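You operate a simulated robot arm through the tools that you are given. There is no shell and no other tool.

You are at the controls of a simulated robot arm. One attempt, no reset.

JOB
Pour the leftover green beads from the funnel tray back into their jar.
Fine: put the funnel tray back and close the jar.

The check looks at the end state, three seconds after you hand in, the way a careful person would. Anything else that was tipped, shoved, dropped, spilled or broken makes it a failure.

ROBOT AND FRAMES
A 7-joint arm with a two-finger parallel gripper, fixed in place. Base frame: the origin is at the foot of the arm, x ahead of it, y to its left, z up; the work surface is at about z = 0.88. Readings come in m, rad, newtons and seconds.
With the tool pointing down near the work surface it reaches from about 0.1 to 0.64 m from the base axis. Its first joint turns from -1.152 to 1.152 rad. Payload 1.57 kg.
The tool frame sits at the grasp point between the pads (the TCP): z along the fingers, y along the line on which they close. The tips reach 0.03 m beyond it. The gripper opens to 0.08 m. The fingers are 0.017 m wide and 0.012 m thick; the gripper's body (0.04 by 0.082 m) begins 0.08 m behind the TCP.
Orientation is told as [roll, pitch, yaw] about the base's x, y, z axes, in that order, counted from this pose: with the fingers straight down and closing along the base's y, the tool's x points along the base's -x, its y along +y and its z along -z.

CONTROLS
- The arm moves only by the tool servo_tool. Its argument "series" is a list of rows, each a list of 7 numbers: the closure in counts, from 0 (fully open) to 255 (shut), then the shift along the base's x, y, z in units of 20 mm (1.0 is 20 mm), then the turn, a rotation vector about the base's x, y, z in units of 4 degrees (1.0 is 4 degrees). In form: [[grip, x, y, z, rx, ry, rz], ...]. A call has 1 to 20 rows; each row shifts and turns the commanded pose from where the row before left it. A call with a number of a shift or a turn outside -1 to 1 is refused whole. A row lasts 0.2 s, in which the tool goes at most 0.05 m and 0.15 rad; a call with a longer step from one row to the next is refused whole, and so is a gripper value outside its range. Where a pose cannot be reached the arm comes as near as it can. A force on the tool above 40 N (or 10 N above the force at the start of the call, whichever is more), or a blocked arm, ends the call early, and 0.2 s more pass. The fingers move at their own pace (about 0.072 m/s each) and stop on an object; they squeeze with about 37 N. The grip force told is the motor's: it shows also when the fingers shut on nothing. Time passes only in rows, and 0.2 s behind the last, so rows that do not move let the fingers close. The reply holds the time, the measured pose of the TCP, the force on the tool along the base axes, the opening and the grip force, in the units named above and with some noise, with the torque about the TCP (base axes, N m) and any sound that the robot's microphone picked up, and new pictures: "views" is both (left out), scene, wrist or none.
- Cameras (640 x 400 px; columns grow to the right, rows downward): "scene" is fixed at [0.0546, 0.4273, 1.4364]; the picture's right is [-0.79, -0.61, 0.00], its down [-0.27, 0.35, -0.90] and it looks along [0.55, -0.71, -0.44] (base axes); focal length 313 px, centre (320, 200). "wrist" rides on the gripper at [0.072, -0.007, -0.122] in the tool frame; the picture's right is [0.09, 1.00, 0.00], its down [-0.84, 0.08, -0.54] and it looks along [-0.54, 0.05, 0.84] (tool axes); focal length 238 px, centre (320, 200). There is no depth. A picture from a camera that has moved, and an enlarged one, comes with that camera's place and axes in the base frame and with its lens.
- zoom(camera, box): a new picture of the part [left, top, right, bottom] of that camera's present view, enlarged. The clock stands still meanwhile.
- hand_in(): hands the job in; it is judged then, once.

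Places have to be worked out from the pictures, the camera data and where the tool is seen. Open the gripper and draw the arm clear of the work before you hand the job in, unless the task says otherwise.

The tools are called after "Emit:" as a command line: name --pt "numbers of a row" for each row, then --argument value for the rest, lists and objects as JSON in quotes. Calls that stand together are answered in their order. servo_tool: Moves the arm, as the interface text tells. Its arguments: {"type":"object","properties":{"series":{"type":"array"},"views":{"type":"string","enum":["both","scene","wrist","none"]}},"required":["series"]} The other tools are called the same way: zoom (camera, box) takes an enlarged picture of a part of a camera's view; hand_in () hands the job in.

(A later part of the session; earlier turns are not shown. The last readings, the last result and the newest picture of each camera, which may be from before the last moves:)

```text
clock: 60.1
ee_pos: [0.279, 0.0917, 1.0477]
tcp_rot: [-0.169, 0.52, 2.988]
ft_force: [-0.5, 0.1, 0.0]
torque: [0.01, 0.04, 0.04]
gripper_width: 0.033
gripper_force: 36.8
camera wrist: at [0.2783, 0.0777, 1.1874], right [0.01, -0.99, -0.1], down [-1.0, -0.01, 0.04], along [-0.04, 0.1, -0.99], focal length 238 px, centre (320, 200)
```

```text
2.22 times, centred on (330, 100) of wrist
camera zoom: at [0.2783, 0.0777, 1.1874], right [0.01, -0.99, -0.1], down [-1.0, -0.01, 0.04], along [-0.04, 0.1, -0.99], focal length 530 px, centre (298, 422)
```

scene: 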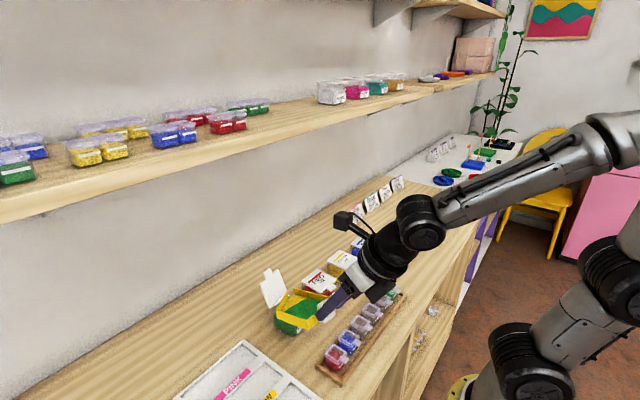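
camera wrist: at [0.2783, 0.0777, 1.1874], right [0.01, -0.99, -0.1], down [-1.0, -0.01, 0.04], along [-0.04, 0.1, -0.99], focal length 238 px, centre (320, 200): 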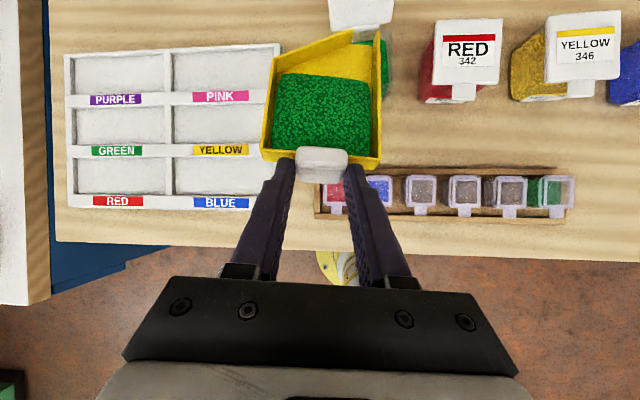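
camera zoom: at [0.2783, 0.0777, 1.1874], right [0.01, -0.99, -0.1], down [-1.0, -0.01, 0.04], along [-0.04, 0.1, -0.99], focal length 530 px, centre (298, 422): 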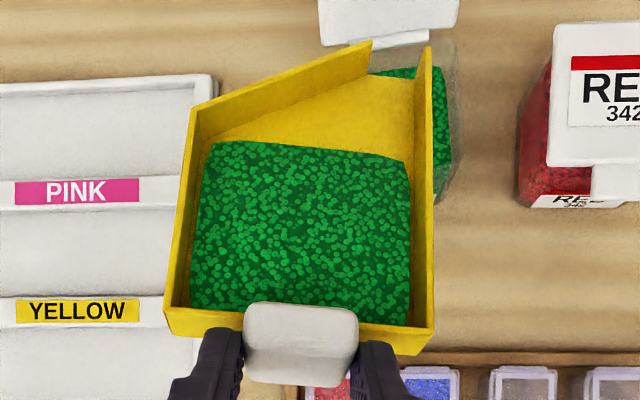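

The lip is at (0.412, 0.063), over the jar opening, and nothing flows at 20°. I'll go on to 30° while bringing the lip down to about 2 cm above the rim.

Emit:
servo_tool --pt "255 0.233 -0.133 0.133 0.4167 0.7217 0" --pt "255 0.233 -0.133 0.133 0.4167 0.7217 0" --pt "255 0.233 -0.133 0.133 0.4167 0.7217 0" --views "both"

Emit:
zoom --camera "scene" --box '[240, 250, 360, 340]'

Emit:
zoom --camera "wrist" --box '[230, 10, 430, 190]'

```text
clock: 60.9
ee_pos: [0.2935, 0.0852, 1.0545]
tcp_rot: [-0.236, 0.353, 2.959]
ft_force: [0.1, 0.2, -0.6]
torque: [0.03, 0.02, -0.02]
gripper_width: 0.0325
gripper_force: 36.9
camera wrist: at [0.3142, 0.0582, 1.1918], right [-0.01, -0.98, -0.19], down [-0.98, -0.02, 0.19], along [-0.19, 0.19, -0.96], focal length 238 px, centre (320, 200)
```

scene: 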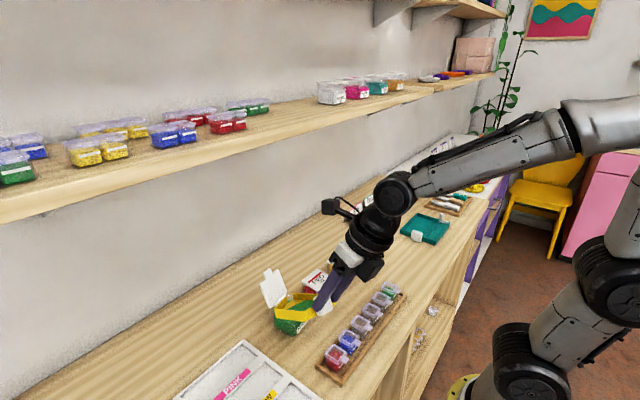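
wrist: 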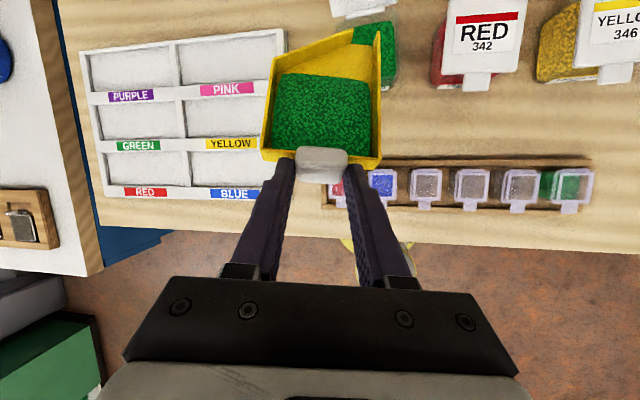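

```text
4.44 times, centred on (300, 295) of scene
camera zoom: at [0.0546, 0.4273, 1.4364], right [-0.79, -0.61, 0.0], down [-0.27, 0.35, -0.9], along [0.55, -0.71, -0.44], focal length 1389 px, centre (409, -222)
```

zoom: 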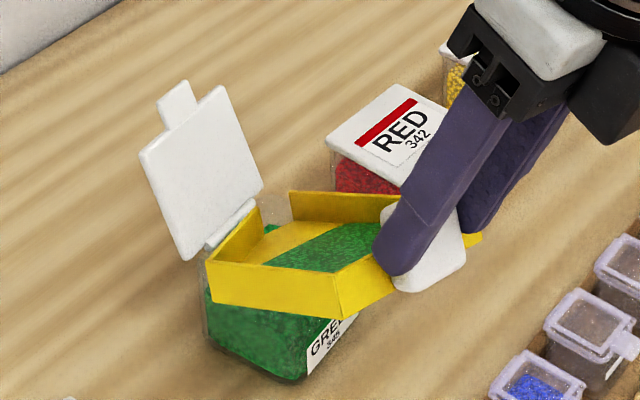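

```text
2.22 times, centred on (330, 100) of wrist
camera zoom: at [0.3142, 0.0582, 1.1918], right [-0.01, -0.98, -0.19], down [-0.98, -0.02, 0.19], along [-0.19, 0.19, -0.96], focal length 530 px, centre (298, 422)
```

zoom: 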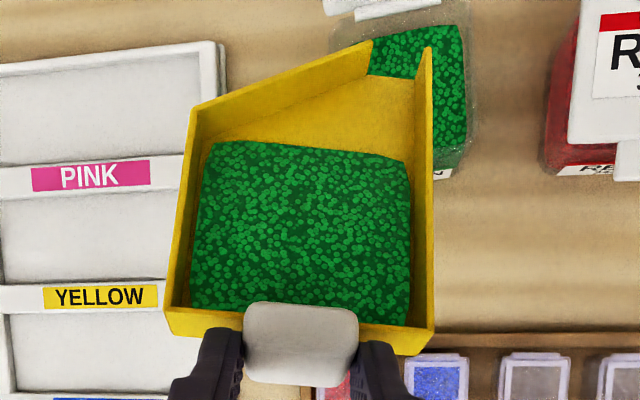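

At 30° nothing flows yet, and the lip sits nicely over the jar's beads. I'll go to 40°, pivoting around the lip.

Emit:
servo_tool --pt "255 0.28 -0.162 0.265 0.4167 0.7217 0" --pt "255 0.28 -0.162 0.265 0.4167 0.7217 0" --pt "255 0.28 -0.162 0.265 0.4167 0.7217 0" --views "none"

Emit:
zoom --camera "scene" --box '[240, 250, 360, 340]'

Emit:
zoom --camera "wrist" --box '[230, 10, 430, 190]'

```text
clock: 61.7
ee_pos: [0.3089, 0.0766, 1.0696]
tcp_rot: [-0.289, 0.213, 2.945]
ft_force: [-0.1, 0.1, 0.0]
torque: [0.0, 0.02, 0.01]
gripper_width: 0.0329
gripper_force: 37.1
```

```text
4.44 times, centred on (300, 295) of scene
camera zoom: at [0.0546, 0.4273, 1.4364], right [-0.79, -0.61, 0.0], down [-0.27, 0.35, -0.9], along [0.55, -0.71, -0.44], focal length 1389 px, centre (409, -222)
```

zoom: 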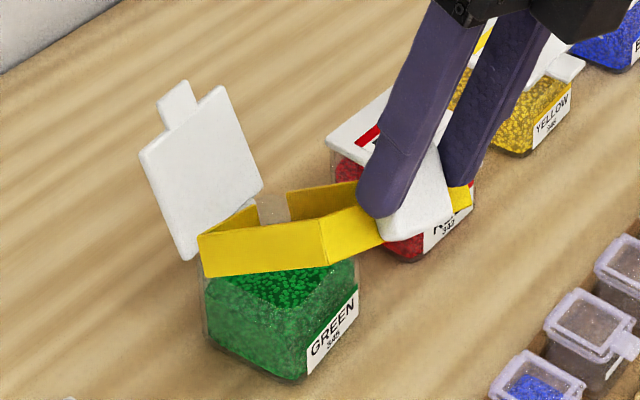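

```text
2.22 times, centred on (330, 100) of wrist
camera zoom: at [0.3468, 0.0406, 1.2012], right [-0.04, -0.97, -0.26], down [-0.95, -0.04, 0.31], along [-0.31, 0.26, -0.92], focal length 530 px, centre (298, 422)
```

zoom: 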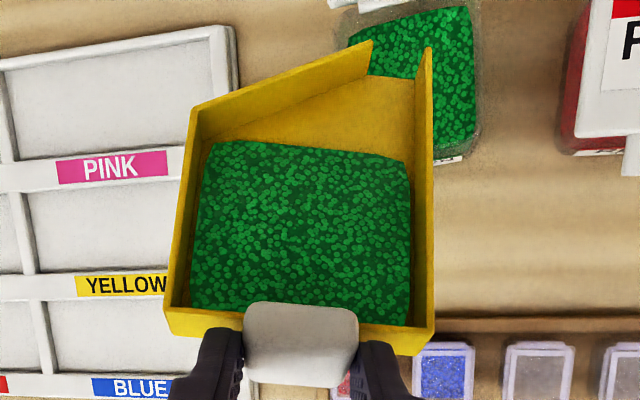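

Still no flow at 40°; the lip stays over the opening. I'll continue to 50°.

Emit:
servo_tool --pt "255 0.32 -0.187 0.24 0.4167 0.7217 0" --pt "255 0.32 -0.187 0.24 0.4167 0.7217 0" --pt "255 0.32 -0.187 0.24 0.4167 0.7217 0" --views "none"

Emit:
zoom --camera "scene" --box '[240, 250, 360, 340]'

Emit:
zoom --camera "wrist" --box '[230, 10, 430, 190]'

```text
clock: 62.5
ee_pos: [0.3246, 0.0668, 1.0859]
tcp_rot: [-0.352, 0.025, 2.937]
ft_force: [-0.5, -1.0, -0.4]
torque: [0.01, 0.02, 0.03]
gripper_width: 0.0331
gripper_force: 37.4
out of reach, approached as far as the arm can: row 1
```

```text
4.44 times, centred on (300, 295) of scene
camera zoom: at [0.0545, 0.4273, 1.4364], right [-0.79, -0.61, 0.0], down [-0.27, 0.35, -0.9], along [0.55, -0.71, -0.44], focal length 1389 px, centre (409, -222)
```

zoom: 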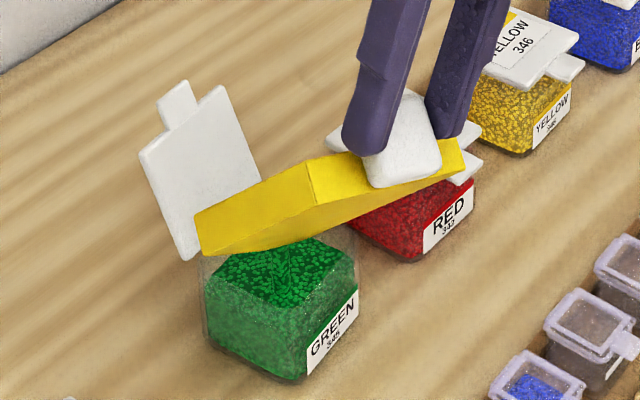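

```text
2.22 times, centred on (330, 100) of wrist
camera zoom: at [0.3854, 0.0178, 1.203], right [-0.09, -0.94, -0.34], down [-0.88, -0.08, 0.46], along [-0.46, 0.34, -0.82], focal length 530 px, centre (298, 422)
```

zoom: 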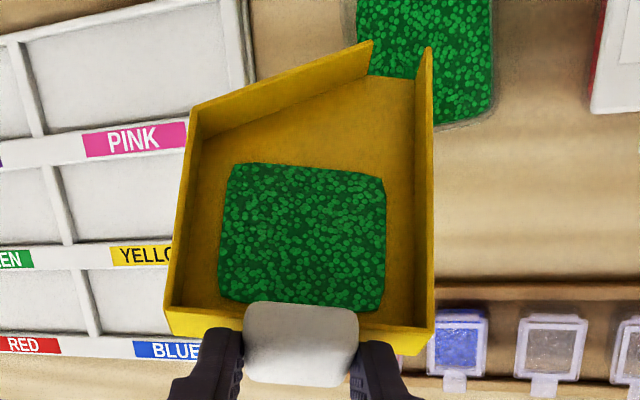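

Beads are now flowing: the patch in the tray is shrinking, with no spill visible. The lip is at about (0.408, 0.065), inside the opening, so I'll hold still and let it pour.

Emit:
servo_tool --pt "255 0 0 0 0 0 0" --pt "255 0 0 0 0 0 0" --pt "255 0 0 0 0 0 0" --views "none"

Emit:
zoom --camera "scene" --box '[240, 250, 360, 340]'

Emit:
zoom --camera "wrist" --box '[230, 10, 430, 190]'

```text
clock: 63.3
ee_pos: [0.3253, 0.0666, 1.0847]
tcp_rot: [-0.351, 0.025, 2.937]
ft_force: [0.4, 0.2, -0.3]
torque: [0.0, 0.04, -0.04]
gripper_width: 0.0328
gripper_force: 36.8
```

```text
4.44 times, centred on (300, 295) of scene
camera zoom: at [0.0546, 0.4273, 1.4364], right [-0.79, -0.61, 0.0], down [-0.27, 0.35, -0.9], along [0.55, -0.71, -0.44], focal length 1389 px, centre (409, -222)
```

zoom: 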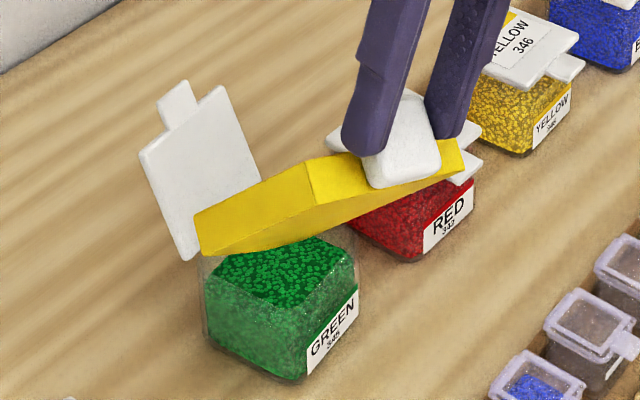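

```text
2.22 times, centred on (330, 100) of wrist
camera zoom: at [0.3855, 0.0179, 1.2027], right [-0.09, -0.94, -0.34], down [-0.88, -0.08, 0.46], along [-0.46, 0.34, -0.82], focal length 530 px, centre (298, 422)
```

zoom: 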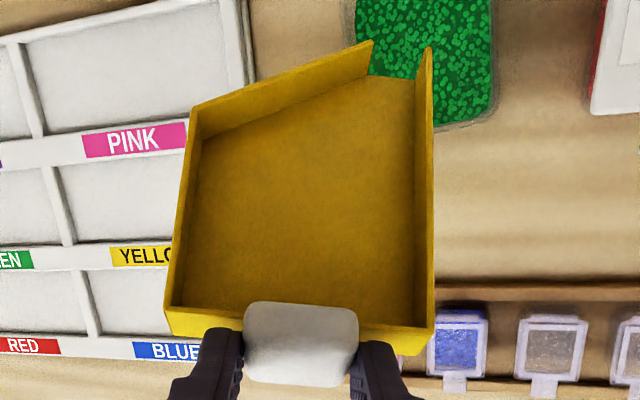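

The tray is empty and the jar's level has risen, with no stray beads in view. I'll raise the tray straight up clear of the jar before untilting.

Emit:
servo_tool --pt "255 0 0 0 0 0 0" --pt "255 0 0 0.4 0 0 0" --pt "255 0 0 0.8 0 0 0" --pt "255 0 0 0.9 0 0 0" --pt "255 0 0 0.9 0 0 0" --pt "255 0 0 0.8 0 0 0" --pt "255 0 0 0.2 0 0 0" --views "both"

Emit:
zoom --camera "scene" --box '[240, 250, 360, 340]'

Emit:
zoom --camera "wrist" --box '[230, 10, 430, 190]'

```text
clock: 64.9
ee_pos: [0.3247, 0.0663, 1.1652]
tcp_rot: [-0.352, 0.026, 2.937]
ft_force: [0.4, 0.8, -1.0]
torque: [-0.04, 0.03, 0.0]
gripper_width: 0.0329
gripper_force: 36.5
camera wrist: at [0.3862, 0.0173, 1.2827], right [-0.09, -0.94, -0.34], down [-0.88, -0.08, 0.46], along [-0.46, 0.34, -0.82], focal length 238 px, centre (320, 200)
```

scene: 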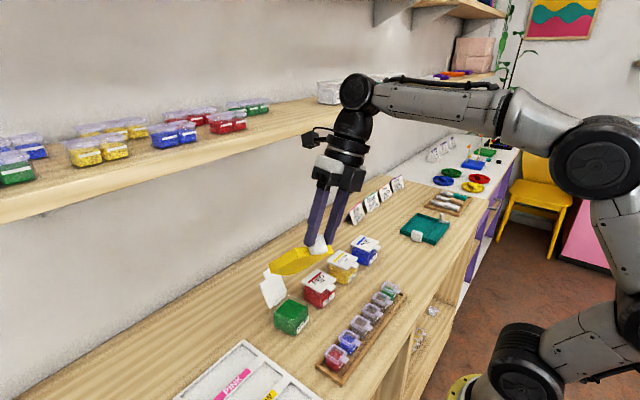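
wrist: 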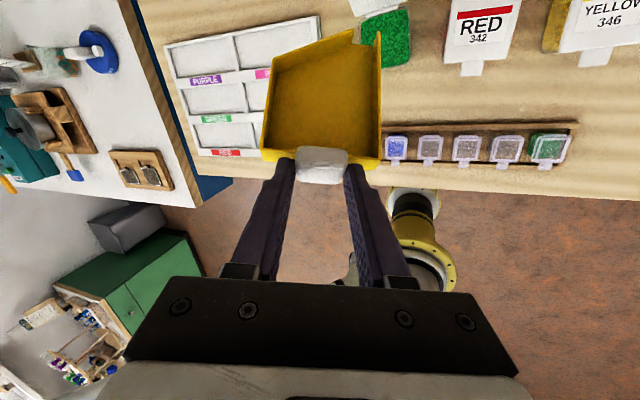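

```text
4.44 times, centred on (300, 295) of scene
camera zoom: at [0.0546, 0.4273, 1.4364], right [-0.79, -0.61, 0.0], down [-0.27, 0.35, -0.9], along [0.55, -0.71, -0.44], focal length 1389 px, centre (409, -222)
```

zoom: 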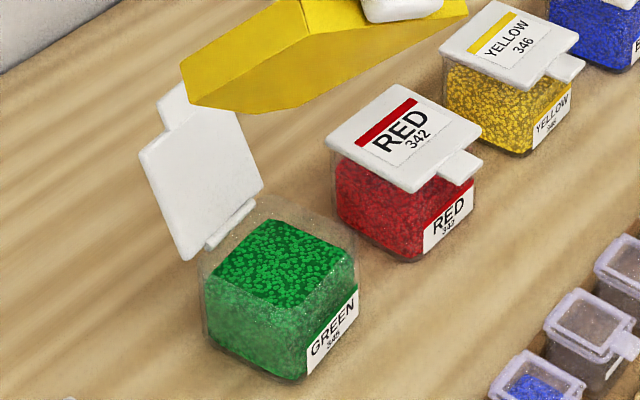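

```text
2.22 times, centred on (330, 100) of wrist
camera zoom: at [0.3862, 0.0173, 1.2827], right [-0.09, -0.94, -0.34], down [-0.88, -0.08, 0.46], along [-0.46, 0.34, -0.82], focal length 530 px, centre (298, 422)
```

zoom: 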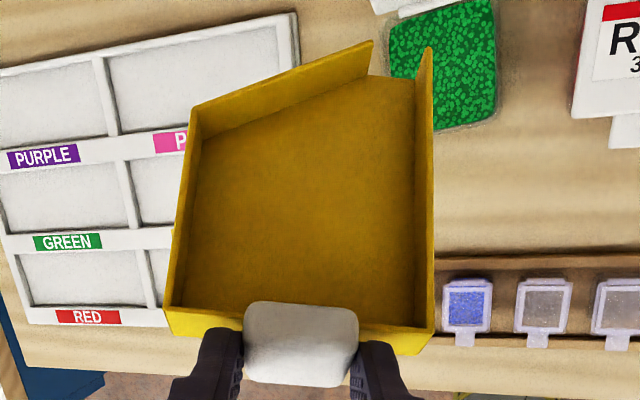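

The pour was clean: an empty tray, all beads in the green jar, and nothing on the table. I'll untilt the tray now.

Emit:
servo_tool --pt "255 -0.26 0.14 -0.34 -0.5 -0.866 0" --pt "255 -0.26 0.14 -0.34 -0.5 -0.866 0" --pt "255 -0.26 0.14 -0.34 -0.5 -0.866 0" --pt "255 -0.26 0.14 -0.34 -0.5 -0.866 0" --pt "255 -0.26 0.14 -0.34 -0.5 -0.866 0" --pt "255 -0.26 0.14 -0.34 -0.5 -0.866 0" --pt "255 -0.26 0.14 -0.34 -0.5 -0.866 0" --pt "255 -0.26 0.14 -0.34 -0.5 -0.866 0" --pt "255 -0.26 0.14 -0.34 -0.5 -0.866 0" --pt "255 -0.26 0.14 -0.34 -0.5 -0.866 0" --pt "255 -0.26 0.14 -0.34 -0.5 -0.866 0" --pt "255 -0.26 0.14 -0.34 -0.5 -0.866 0" --views "both"

```text
clock: 67.5
ee_pos: [0.2636, 0.0997, 1.0832]
tcp_rot: [-0.006, 0.808, 3.088]
ft_force: [1.2, 0.2, -0.5]
torque: [0.01, 0.04, 0.02]
gripper_width: 0.0329
gripper_force: 36.5
camera wrist: at [0.2249, 0.1084, 1.2185], right [0.02, -1.0, 0.06], down [-0.97, -0.03, -0.23], along [0.23, -0.06, -0.97], focal length 238 px, centre (320, 200)
```

scene: 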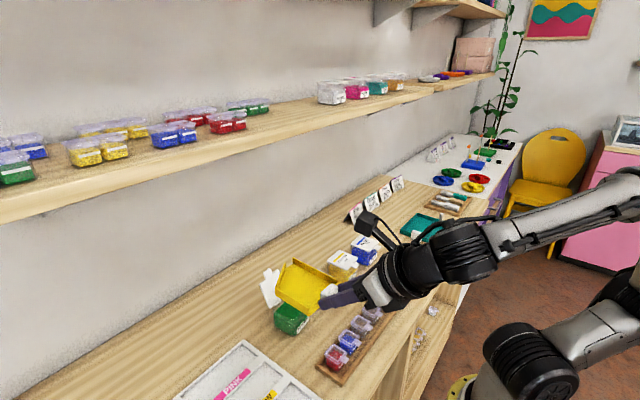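
wrist: 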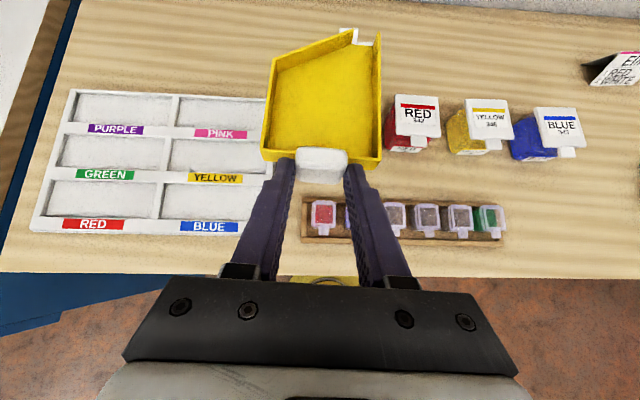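

About 2° of untilt remains (pitch 0.808 against 0.838). I'll correct it, then swing the tray back by -92° in yaw toward its place.

Emit:
servo_tool --pt "255 0.06 0 0 -0.26 -0.44 0" --pt "255 0.05 -0.6 0 0 0 -0.8" --pt "255 0.055 -0.7 0 0 0 -1" --pt "255 0.055 -0.7 0 0 0 -1" --pt "255 0.055 -0.7 0 0 0 -1" --pt "255 0.055 -0.7 0 0 0 -1" --pt "255 0.055 -0.7 0 0 0 -1" --pt "255 0.055 -0.7 0 0 0 -1" --pt "255 0.055 -0.7 0 0 0 -1" --pt "255 0.055 -0.7 0 0 0 -1" --pt "255 0.055 -0.7 0 0 0 -1" --pt "255 0.055 -0.7 0 0 0 -1" --pt "255 0.055 -0.7 0 0 0 -1" --pt "255 0.055 -0.7 0 0 0 -1" --pt "255 0.055 -0.7 0 0 0 -1" --pt "255 0.055 -0.7 0 0 0 -1" --pt "255 0.055 -0.7 0 0 0 -1" --pt "255 0.055 -0.7 0 0 0 -1" --pt "255 0.055 -0.7 0 0 0 -1" --pt "255 0.055 -0.7 0 0 0 -1" --views "wrist"

```text
clock: 71.7
ee_pos: [0.2851, -0.1632, 1.0831]
tcp_rot: [0.017, 0.837, 1.792]
ft_force: [0.3, -0.4, -0.8]
torque: [0.05, -0.01, 0.03]
gripper_width: 0.0326
gripper_force: 37.4
camera wrist: at [0.2844, -0.1202, 1.217], right [-0.96, -0.27, 0.08], down [-0.28, 0.93, -0.26], along [-0.01, -0.27, -0.96], focal length 238 px, centre (320, 200)
```

wrist: 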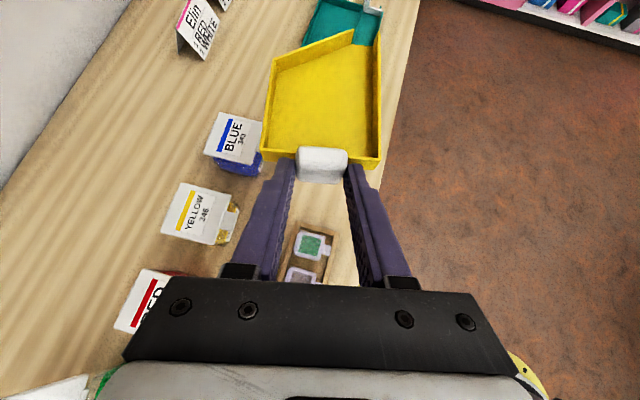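

The orientation has recovered exactly. I'll do the final 16° of yaw and the shift to directly above the tray's original place.

Emit:
servo_tool --pt "255 0.054 -0.6 0 0 0 -0.85" --pt "255 0.054 -0.6 0 0 0 -0.85" --pt "255 0.054 -0.6 0 0 0 -0.85" --pt "255 0.054 -0.5 0 0 0 -0.85" --pt "255 0.054 -0.34 0 0 0 -0.67" --pt "255 0 0 0 0 0 0" --views "both"

```text
clock: 73.1
ee_pos: [0.2905, -0.2148, 1.0821]
tcp_rot: [0.018, 0.837, 1.508]
ft_force: [0.4, -0.4, -0.8]
torque: [0.04, -0.01, 0.0]
gripper_width: 0.0328
gripper_force: 36.7
camera wrist: at [0.3018, -0.1737, 1.2172], right [-1.0, 0.01, 0.08], down [-0.01, 0.97, -0.26], along [-0.08, -0.26, -0.96], focal length 238 px, centre (320, 200)
```

scene: 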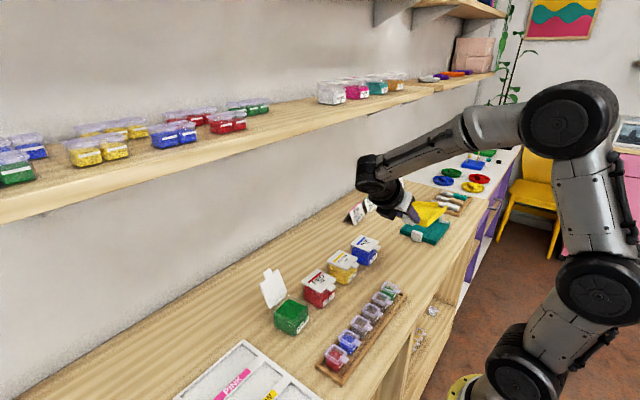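
wrist: 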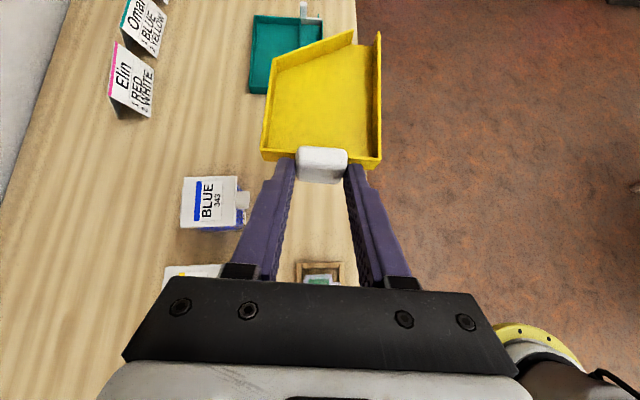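

The pose matches the lift-off pose to within a millimetre. I'll lower to about 1 cm above the table.

Emit:
servo_tool --pt "255 0 0 -0.6 0 0 0" --pt "255 0 0 -0.9 0 0 0" --pt "255 0 0 -0.95 0 0 0" --pt "255 0 0 -0.95 0 0 0" --pt "255 0 0 -0.95 0 0 0" --pt "255 0 0 -0.95 0 0 0" --pt "255 0 0 -0.95 0 0 0" --pt "255 0 0 -0.8 0 0 0" --pt "255 0 0 -0.5 0 0 0" --pt "255 0 0 -0.25 0 0 0" --pt "255 0 0 0 0 0 0" --views "wrist"

Emit:
zoom --camera "scene" --box '[370, 230, 450, 290]'

```text
clock: 75.5
ee_pos: [0.291, -0.216, 0.9264]
tcp_rot: [0.018, 0.838, 1.509]
ft_force: [-0.4, 0.9, -0.8]
torque: [0.04, -0.03, 0.01]
gripper_width: 0.0329
gripper_force: 36.6
camera wrist: at [0.302, -0.1741, 1.0618], right [-1.0, 0.01, 0.08], down [-0.01, 0.97, -0.26], along [-0.08, -0.26, -0.96], focal length 238 px, centre (320, 200)
```

wrist: 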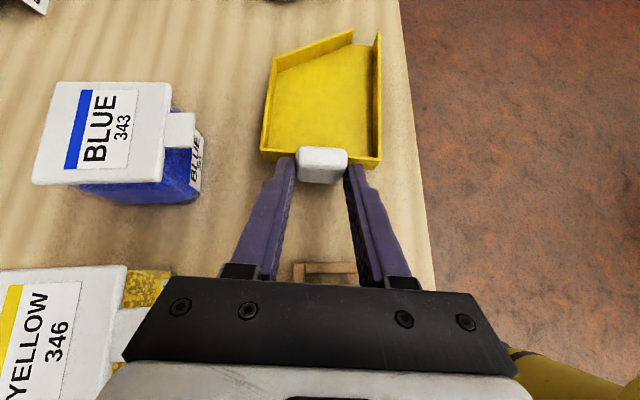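

```text
6.67 times, centred on (410, 260) of scene
camera zoom: at [0.0546, 0.4273, 1.4364], right [-0.79, -0.61, 0.0], down [-0.27, 0.35, -0.9], along [0.55, -0.71, -0.44], focal length 2084 px, centre (-280, -200)
```

zoom: 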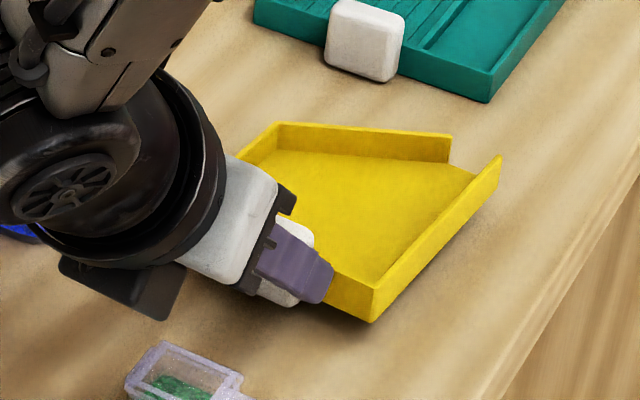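

The camera readings say 11–12 mm remain to the original height. I'll lower gently and watch the force.

Emit:
servo_tool --pt "255 0 0 -0.2 0 0 0" --pt "255 0 0 -0.15 0 0 0" --pt "255 0 0 -0.1 0 0 0" --pt "255 0 0 -0.06 0 0 0" --pt "255 0 0 0 0 0 0" --views "wrist"

Emit:
zoom --camera "scene" --box '[370, 230, 450, 290]'

```text
clock: 76.7
ee_pos: [0.2912, -0.2154, 0.917]
tcp_rot: [0.018, 0.837, 1.51]
ft_force: [-0.2, 0.1, 0.1]
torque: [-0.1, -0.03, -0.01]
gripper_width: 0.033
gripper_force: 37.1
camera wrist: at [0.302, -0.1742, 1.0512], right [-1.0, 0.01, 0.08], down [-0.01, 0.97, -0.26], along [-0.08, -0.26, -0.96], focal length 238 px, centre (320, 200)
```

wrist: 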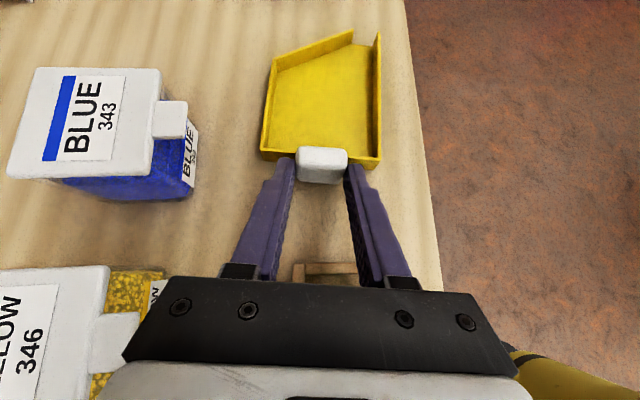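

```text
6.67 times, centred on (410, 260) of scene
camera zoom: at [0.0546, 0.4273, 1.4364], right [-0.79, -0.61, 0.0], down [-0.27, 0.35, -0.9], along [0.55, -0.71, -0.44], focal length 2084 px, centre (-280, -200)
```

zoom: 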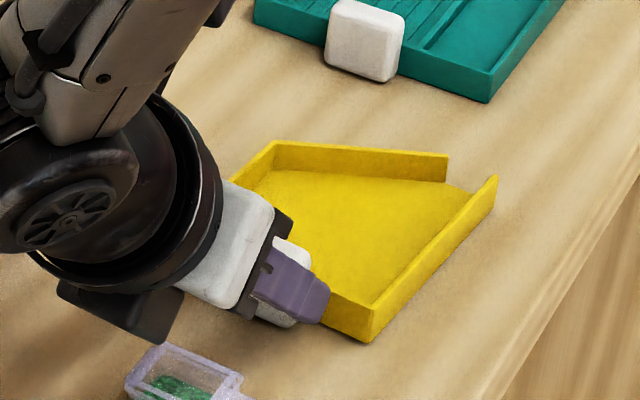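

The tray's edge is just touching (the torque changed) and about 1 mm remains. I'll lower that last bit.

Emit:
servo_tool --pt "255 0 0 -0.04 0 0 0" --pt "255 0 0 -0.025 0 0 0" --pt "255 0 0 0 0 0 0" --views "none"

Emit:
zoom --camera "scene" --box '[370, 230, 450, 290]'

Emit:
zoom --camera "wrist" --box '[230, 90, 410, 210]'

```text
clock: 77.5
ee_pos: [0.2903, -0.2176, 0.917]
tcp_rot: [0.015, 0.839, 1.507]
ft_force: [-1.1, 0.8, 7.7]
torque: [-0.92, -0.25, -0.08]
gripper_width: 0.0329
gripper_force: 36.9
```

```text
6.67 times, centred on (410, 260) of scene
camera zoom: at [0.0544, 0.4274, 1.4363], right [-0.79, -0.61, 0.0], down [-0.27, 0.35, -0.9], along [0.55, -0.71, -0.44], focal length 2084 px, centre (-280, -200)
```

zoom: 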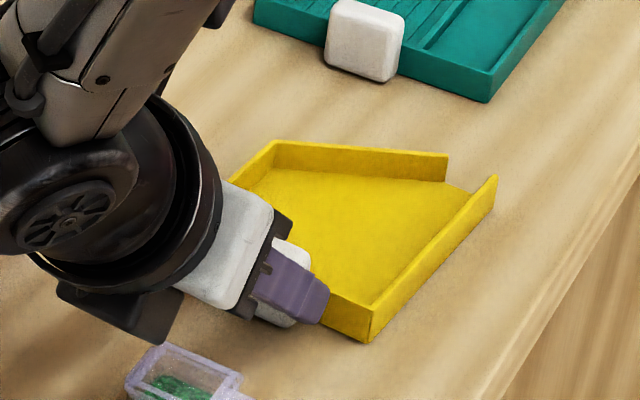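

```text
3.33 times, centred on (320, 150) of wrist
camera zoom: at [0.3021, -0.1744, 1.0506], right [-1.0, 0.01, 0.08], down [-0.01, 0.97, -0.26], along [-0.08, -0.26, -0.96], focal length 794 px, centre (320, 367)
```

zoom: 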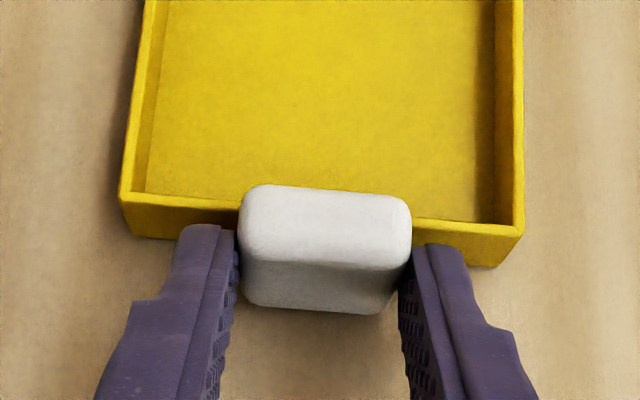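

The spout end carries the contact (7.7 N) while the handle end is only about 0.7 mm up. I'll ease off slightly and then open the gripper slowly.

Emit:
servo_tool --pt "255 0 0 0.03 -0.08 0 0" --pt "255 0 0 0 0 0 0" --pt "150 0 0 0 0 0 0" --pt "120 0 0 0 0 0 0" --pt "60 0 0 0 0 0 0" --pt "0 0 0 0 0 0 0" --pt "0 0 0 0 0 0 0" --views "wrist"

Emit:
zoom --camera "scene" --box '[370, 230, 450, 290]'

Emit:
zoom --camera "wrist" --box '[230, 90, 410, 210]'

```text
clock: 79.1
ee_pos: [0.2907, -0.2164, 0.9157]
tcp_rot: [0.017, 0.845, 1.51]
ft_force: [-0.3, 0.4, -0.6]
torque: [-0.03, 0.0, 0.03]
gripper_width: 0.0801
gripper_force: 0.1
camera wrist: at [0.3021, -0.1738, 1.0501], right [-1.0, 0.01, 0.08], down [-0.01, 0.96, -0.26], along [-0.08, -0.26, -0.96], focal length 238 px, centre (320, 200)
```

wrist: 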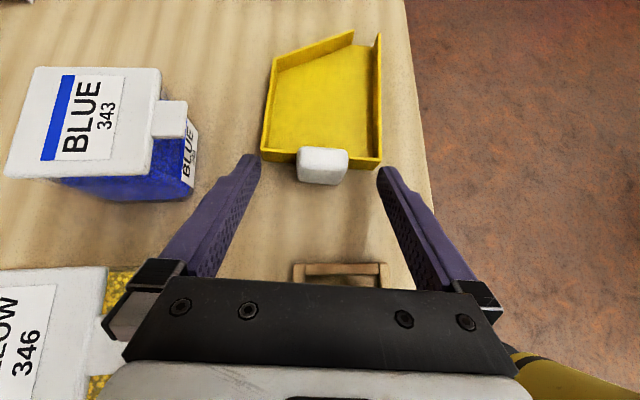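

```text
6.67 times, centred on (410, 260) of scene
camera zoom: at [0.0546, 0.4273, 1.4364], right [-0.79, -0.61, 0.0], down [-0.27, 0.35, -0.9], along [0.55, -0.71, -0.44], focal length 2084 px, centre (-280, -200)
```

zoom: 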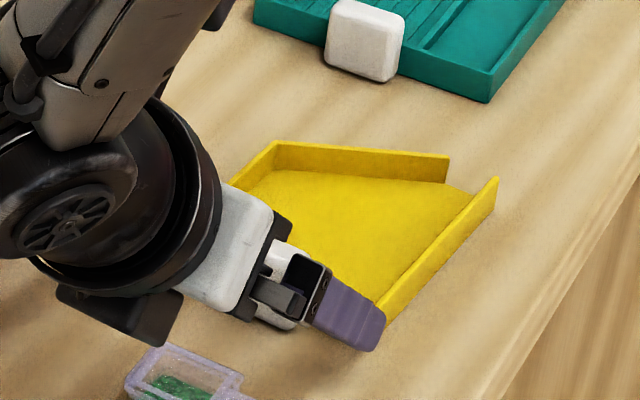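

```text
3.33 times, centred on (320, 150) of wrist
camera zoom: at [0.3021, -0.1738, 1.0501], right [-1.0, 0.01, 0.08], down [-0.01, 0.96, -0.26], along [-0.08, -0.26, -0.96], focal length 794 px, centre (320, 367)
```

zoom: 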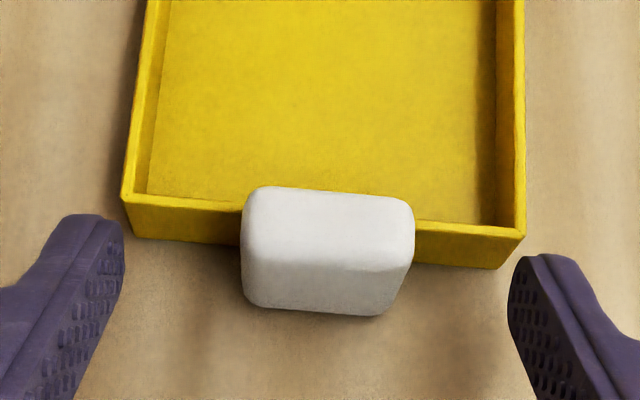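

The tray is back within about 1 mm of its original spot and released. I'll withdraw along the finger direction, then rise and straighten the tool.

Emit:
servo_tool --pt "0 0.028 0.667 0.5875 0 0 0" --pt "0 0.028 0.667 0.5875 0 0 0" --pt "0 0.028 0.667 0.5875 0 0 0" --pt "0 0.028 0.667 0.5875 0 0 0" --pt "0 0 0.3 1 0 0 0" --pt "0 0 0 1 0 0 0" --pt "0 0 0 1 0.5 -0.03 0" --pt "0 0 0 1 1 -0.063 0" --pt "0 0 0 1 1 -0.063 0" --pt "0 0 0 0.5 1 -0.063 0" --pt "0 0 0 0 1 -0.063 0" --pt "0 0 0 0 1 -0.063 0" --pt "0 0 0 0 1 -0.063 0" --pt "0 0 0 0 1 -0.063 0" --pt "0 0 0 0 1 -0.063 0" --pt "0 0 0 0 1 -0.063 0" --pt "0 0 0 0 1 -0.063 0" --pt "0 0 0 0 1 -0.063 0" --pt "0 0 0 0 0.5 -0.03 0" --views "both"

Emit:
zoom --camera "scene" --box '[370, 230, 450, 290]'

```text
clock: 83.1
ee_pos: [0.2924, -0.1572, 1.0724]
tcp_rot: [0.018, 0.003, 1.51]
ft_force: [0.1, -0.6, 0.0]
torque: [0.01, 0.03, -0.02]
gripper_width: 0.08
gripper_force: 0.0
camera wrist: at [0.2971, -0.2291, 1.1947], right [-1.0, -0.03, 0.02], down [-0.02, 0.84, 0.54], along [-0.03, 0.54, -0.84], focal length 238 px, centre (320, 200)
```

scene: 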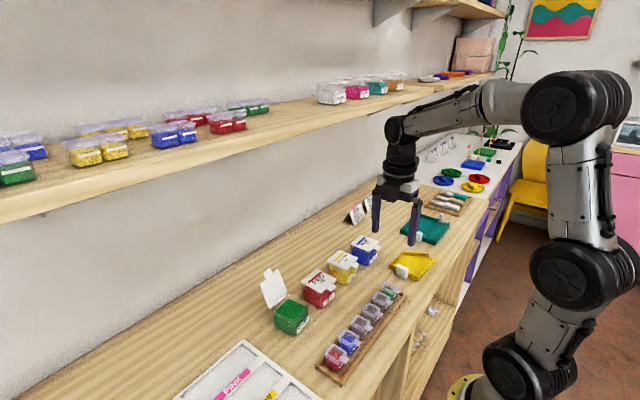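
wrist: 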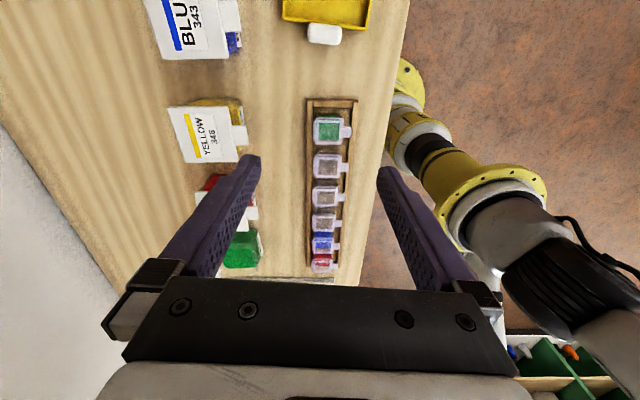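

```text
6.67 times, centred on (410, 260) of scene
camera zoom: at [0.0546, 0.4273, 1.4364], right [-0.79, -0.61, 0.0], down [-0.27, 0.35, -0.9], along [0.55, -0.71, -0.44], focal length 2084 px, centre (-280, -200)
```

zoom: 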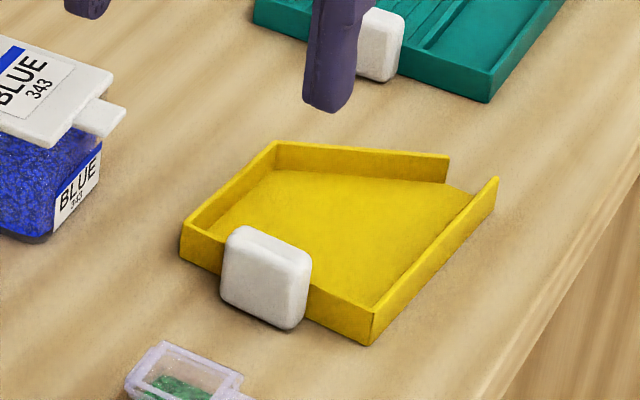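

The tray sits where it was. Next I close the lid: I'll travel over to the +y side of the green jar with yaw back near 5° and the fingers shut, so I can come in behind the open lid from the side.

Emit:
servo_tool --pt "0 0.2 0.5 0.3 0 0 -0.6" --pt "255 0.22 0.8 0.2 0 0 -1" --pt "255 0.22 0.8 0 0 0 -1" --pt "255 0.22 0.8 0 0 0 -1" --pt "255 0.22 0.8 0 0 0 -1" --pt "255 0.22 0.8 0 0 0 -1" --pt "255 0.22 0.8 0 0 0 -1" --pt "255 0.22 0.8 0 0 0 -1" --pt "255 0.22 0.8 0 0 0 -1" --pt "255 0.22 0.8 0 0 0 -1" --pt "255 0.22 0.8 0 0 0 -1" --pt "255 0.22 0.8 0 0 0 -1" --pt "255 0.22 0.8 0 0 0 -1" --pt "255 0.22 0.8 0 0 0 -1" --pt "255 0.22 0.8 0 0 0 -1" --pt "255 0.22 0.8 0 0 0 -1" --pt "255 0.22 0.8 0 0 0 -1" --pt "255 0.22 0.8 0 0 0 -1" --pt "255 0.22 0.8 0 0 0 -1" --pt "255 0.22 0.8 0 0 0 -1" --views "both"

```text
clock: 87.3
ee_pos: [0.3799, 0.1575, 1.0835]
tcp_rot: [0.017, 0.004, 0.14]
ft_force: [-1.1, -0.6, -1.1]
torque: [0.03, 0.05, 0.01]
gripper_width: 0.0
gripper_force: 21.6
camera wrist: at [0.3105, 0.1387, 1.2057], right [-0.23, 0.97, 0.02], down [0.82, 0.18, 0.54], along [0.52, 0.14, -0.84], focal length 238 px, centre (320, 200)
```

scene: 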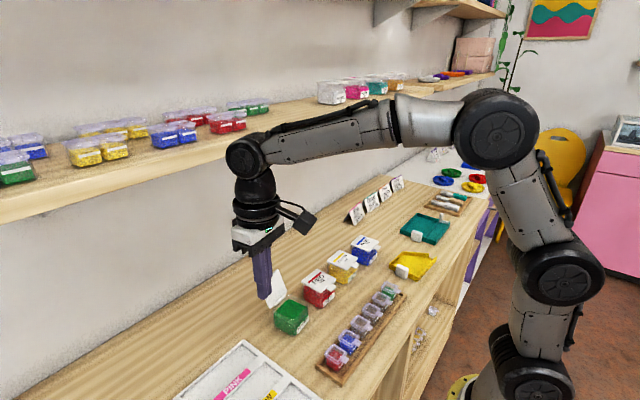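
wrist: 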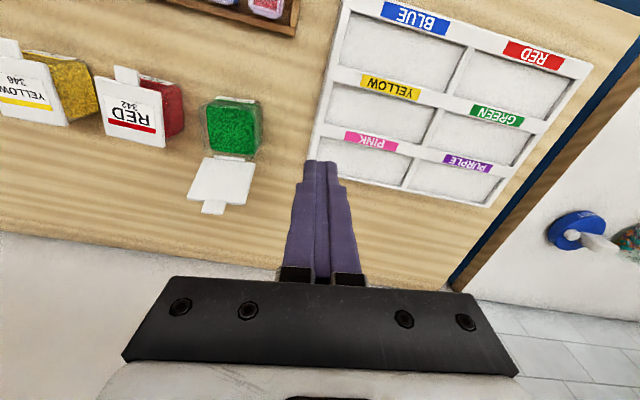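

I'll zoom in on the open lid to get its exact tilt and position from here.

Emit:
zoom --camera "wrist" --box '[170, 85, 290, 225]'

Emit:
zoom --camera "scene" --box '[245, 255, 335, 345]'

```text
2.86 times, centred on (230, 155) of wrist
camera zoom: at [0.3105, 0.1387, 1.2057], right [-0.23, 0.97, 0.02], down [0.82, 0.18, 0.54], along [0.52, 0.14, -0.84], focal length 681 px, centre (577, 329)
```

zoom: 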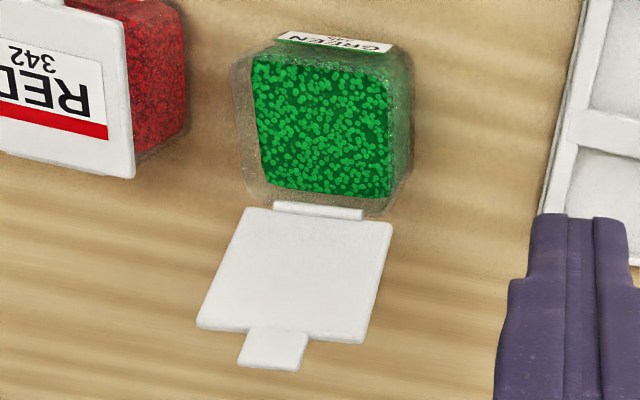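

```text
4.44 times, centred on (290, 300) of scene
camera zoom: at [0.0546, 0.4273, 1.4364], right [-0.79, -0.61, 0.0], down [-0.27, 0.35, -0.9], along [0.55, -0.71, -0.44], focal length 1389 px, centre (453, -244)
```

zoom: 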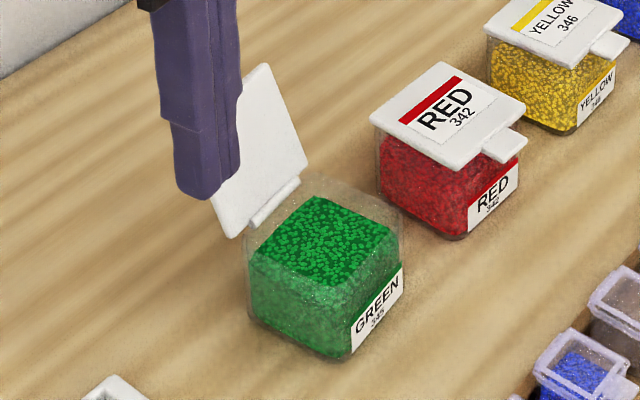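

Checking the shelf geometry, its front edge is at about x≈0.48, z≈1.27. A vertical tool behind the lid would put the wrist into the shelf (that is what blocked the arm earlier). Instead I'll turn the hand to point toward -y and come in low from the +y side, starting with the yaw here.

Emit:
servo_tool --pt "255 -0.1 0.2 0 0 0 1" --pt "255 -0.1 0.2 0 0 0 1" --pt "255 -0.1 0.2 0 0 0 1" --pt "255 -0.1 0.2 0 0 0 1" --pt "255 -0.1 0.2 0 0 0 1" --pt "255 0 0.2 0 0 0 1" --pt "255 0 0.2 0 0 0 1" --pt "255 0 0.2 0 0 0 1" --pt "255 0 0.2 0 0 0 1" --pt "255 0 0.2 0 0 0 1" --pt "255 0 0.2 0 0 0 1" --pt "255 0 0.2 0 0 0 1" --pt "255 0 0.2 0 0 0 1" --pt "255 0 0.2 0 0 0 1" --pt "255 0 0.2 0 0 0 1" --pt "255 0 0.2 0 0 0 1" --pt "255 0 0.2 0 0 0 1" --pt "255 0 0.2 0 0 0 1" --pt "255 0 0.2 0 0 0 1" --pt "255 0 0.2 0 0 0 1" --views "none"

Emit:
servo_tool --pt "255 0 0 0 0 0 0.85" --pt "255 0 0 0 0 0 0.85" --pt "255 0 0 0 -0.996 -0.087 0" --pt "255 0 0 0 -0.996 -0.087 0" --pt "255 0 0 0 -0.996 -0.087 0" --pt "255 0 0 0 -0.996 -0.087 0" --pt "255 0 0 0 -0.996 -0.087 0" --pt "255 0 0 0 -0.996 -0.087 0" --pt "255 0 0 0 -0.996 -0.087 0" --pt "255 0 0 -0.3 -0.996 -0.087 0" --pt "255 0 0 -0.5 -0.996 -0.087 0" --pt "255 0 0 -0.5 -0.996 -0.087 0" --pt "255 0 0 -0.5 -0.996 -0.087 0" --pt "255 0 0 -0.5 -0.996 -0.087 0" --views "both"

```text
clock: 91.5
ee_pos: [0.3711, 0.237, 1.0836]
tcp_rot: [0.018, 0.004, 1.541]
ft_force: [-0.1, 0.1, 0.7]
torque: [-0.01, 0.01, 0.01]
gripper_width: 0.0
gripper_force: 21.4
```

```text
clock: 94.5
ee_pos: [0.3703, 0.237, 1.0382]
tcp_rot: [0.014, 0.841, 1.653]
ft_force: [0.3, -1.2, 0.5]
torque: [0.02, -0.04, 0.0]
gripper_width: 0.0002
gripper_force: 21.4
camera wrist: at [0.3752, 0.2801, 1.1719], right [-0.99, -0.13, 0.08], down [-0.15, 0.95, -0.26], along [-0.04, -0.27, -0.96], focal length 238 px, centre (320, 200)
```

scene: 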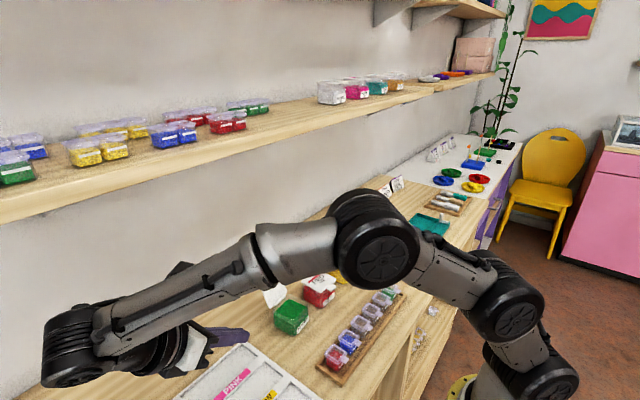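
wrist: 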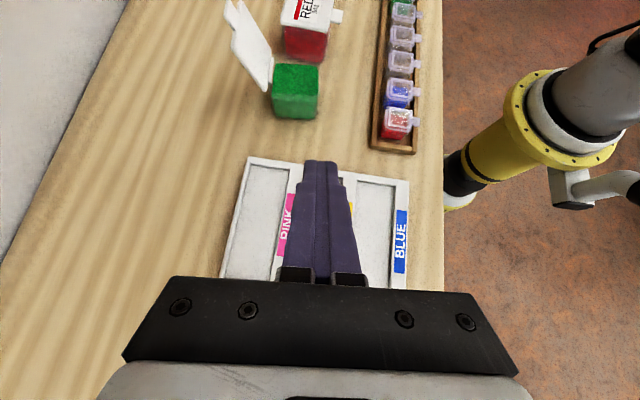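

Now the wrist camera sees the open lid edge-on. I'll zoom in to measure it.

Emit:
zoom --camera "wrist" --box '[215, 0, 335, 125]'

```text
3.20 times, centred on (275, 62) of wrist
camera zoom: at [0.3752, 0.2801, 1.1719], right [-0.99, -0.13, 0.08], down [-0.15, 0.95, -0.26], along [-0.04, -0.27, -0.96], focal length 763 px, centre (464, 640)
```

zoom: 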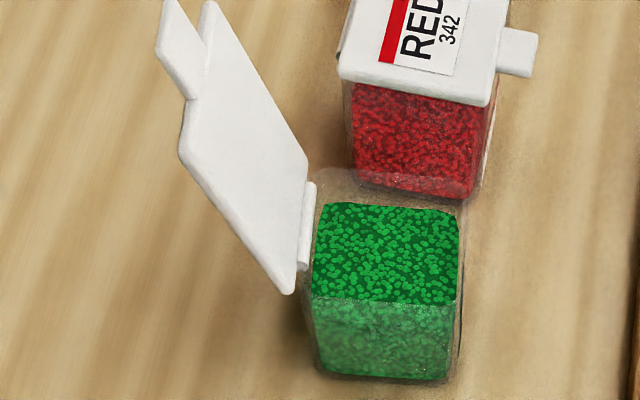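

The lid stands at about 109°, with its tab end at (0.475, 0.067, 1.007). I'll move out to x≈0.51 on the +y side, keeping clear of the lid and under the shelf.

Emit:
servo_tool --pt "255 0.875 -0.96 0 0 0 0" --pt "255 0.875 -0.96 0 0 0 0" --pt "255 0.875 -0.96 0 0 0 0" --pt "255 0.875 -0.96 0 0 0 0" --pt "255 0.875 -0.25 -0.25 0 0 0" --pt "255 0.875 -0.25 -0.25 0 0 0" --pt "255 0.875 -0.25 -0.25 0 0 0" --pt "255 0.875 -0.25 -0.25 0 0 0" --views "both"

Emit:
zoom --camera "wrist" --box '[240, 40, 440, 200]'

```text
clock: 96.3
ee_pos: [0.5091, 0.1398, 1.017]
tcp_rot: [0.015, 0.842, 1.656]
ft_force: [0.4, -0.6, 1.0]
torque: [0.0, -0.01, -0.03]
gripper_width: 0.0
gripper_force: 21.3
camera wrist: at [0.5139, 0.1825, 1.1507], right [-0.99, -0.13, 0.08], down [-0.15, 0.95, -0.26], along [-0.04, -0.27, -0.96], focal length 238 px, centre (320, 200)
```

scene: 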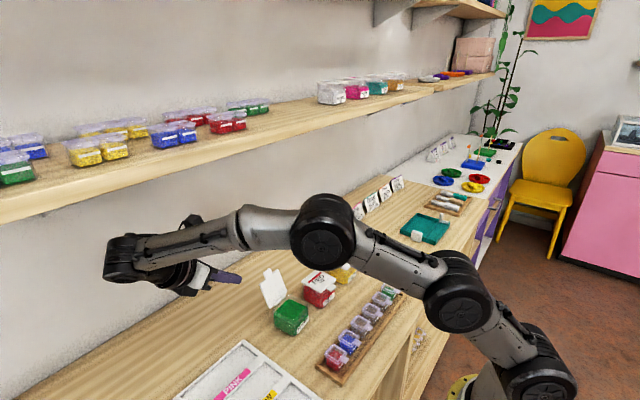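
wrist: 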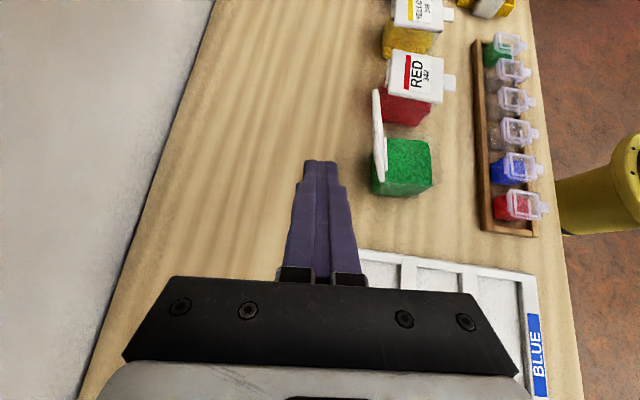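

```text
2.50 times, centred on (340, 120) of wrist
camera zoom: at [0.5139, 0.1825, 1.1507], right [-0.99, -0.13, 0.08], down [-0.15, 0.95, -0.26], along [-0.04, -0.27, -0.96], focal length 596 px, centre (270, 400)
```

zoom: 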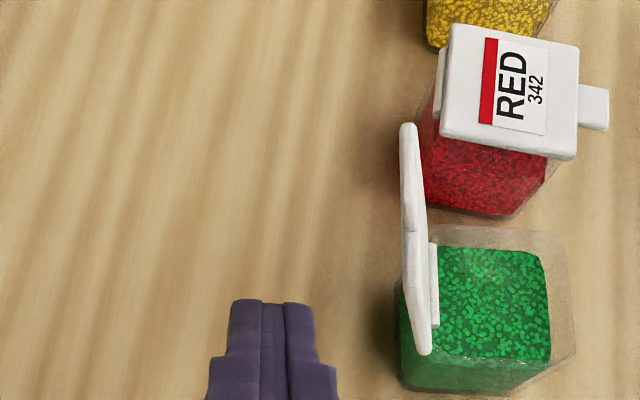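

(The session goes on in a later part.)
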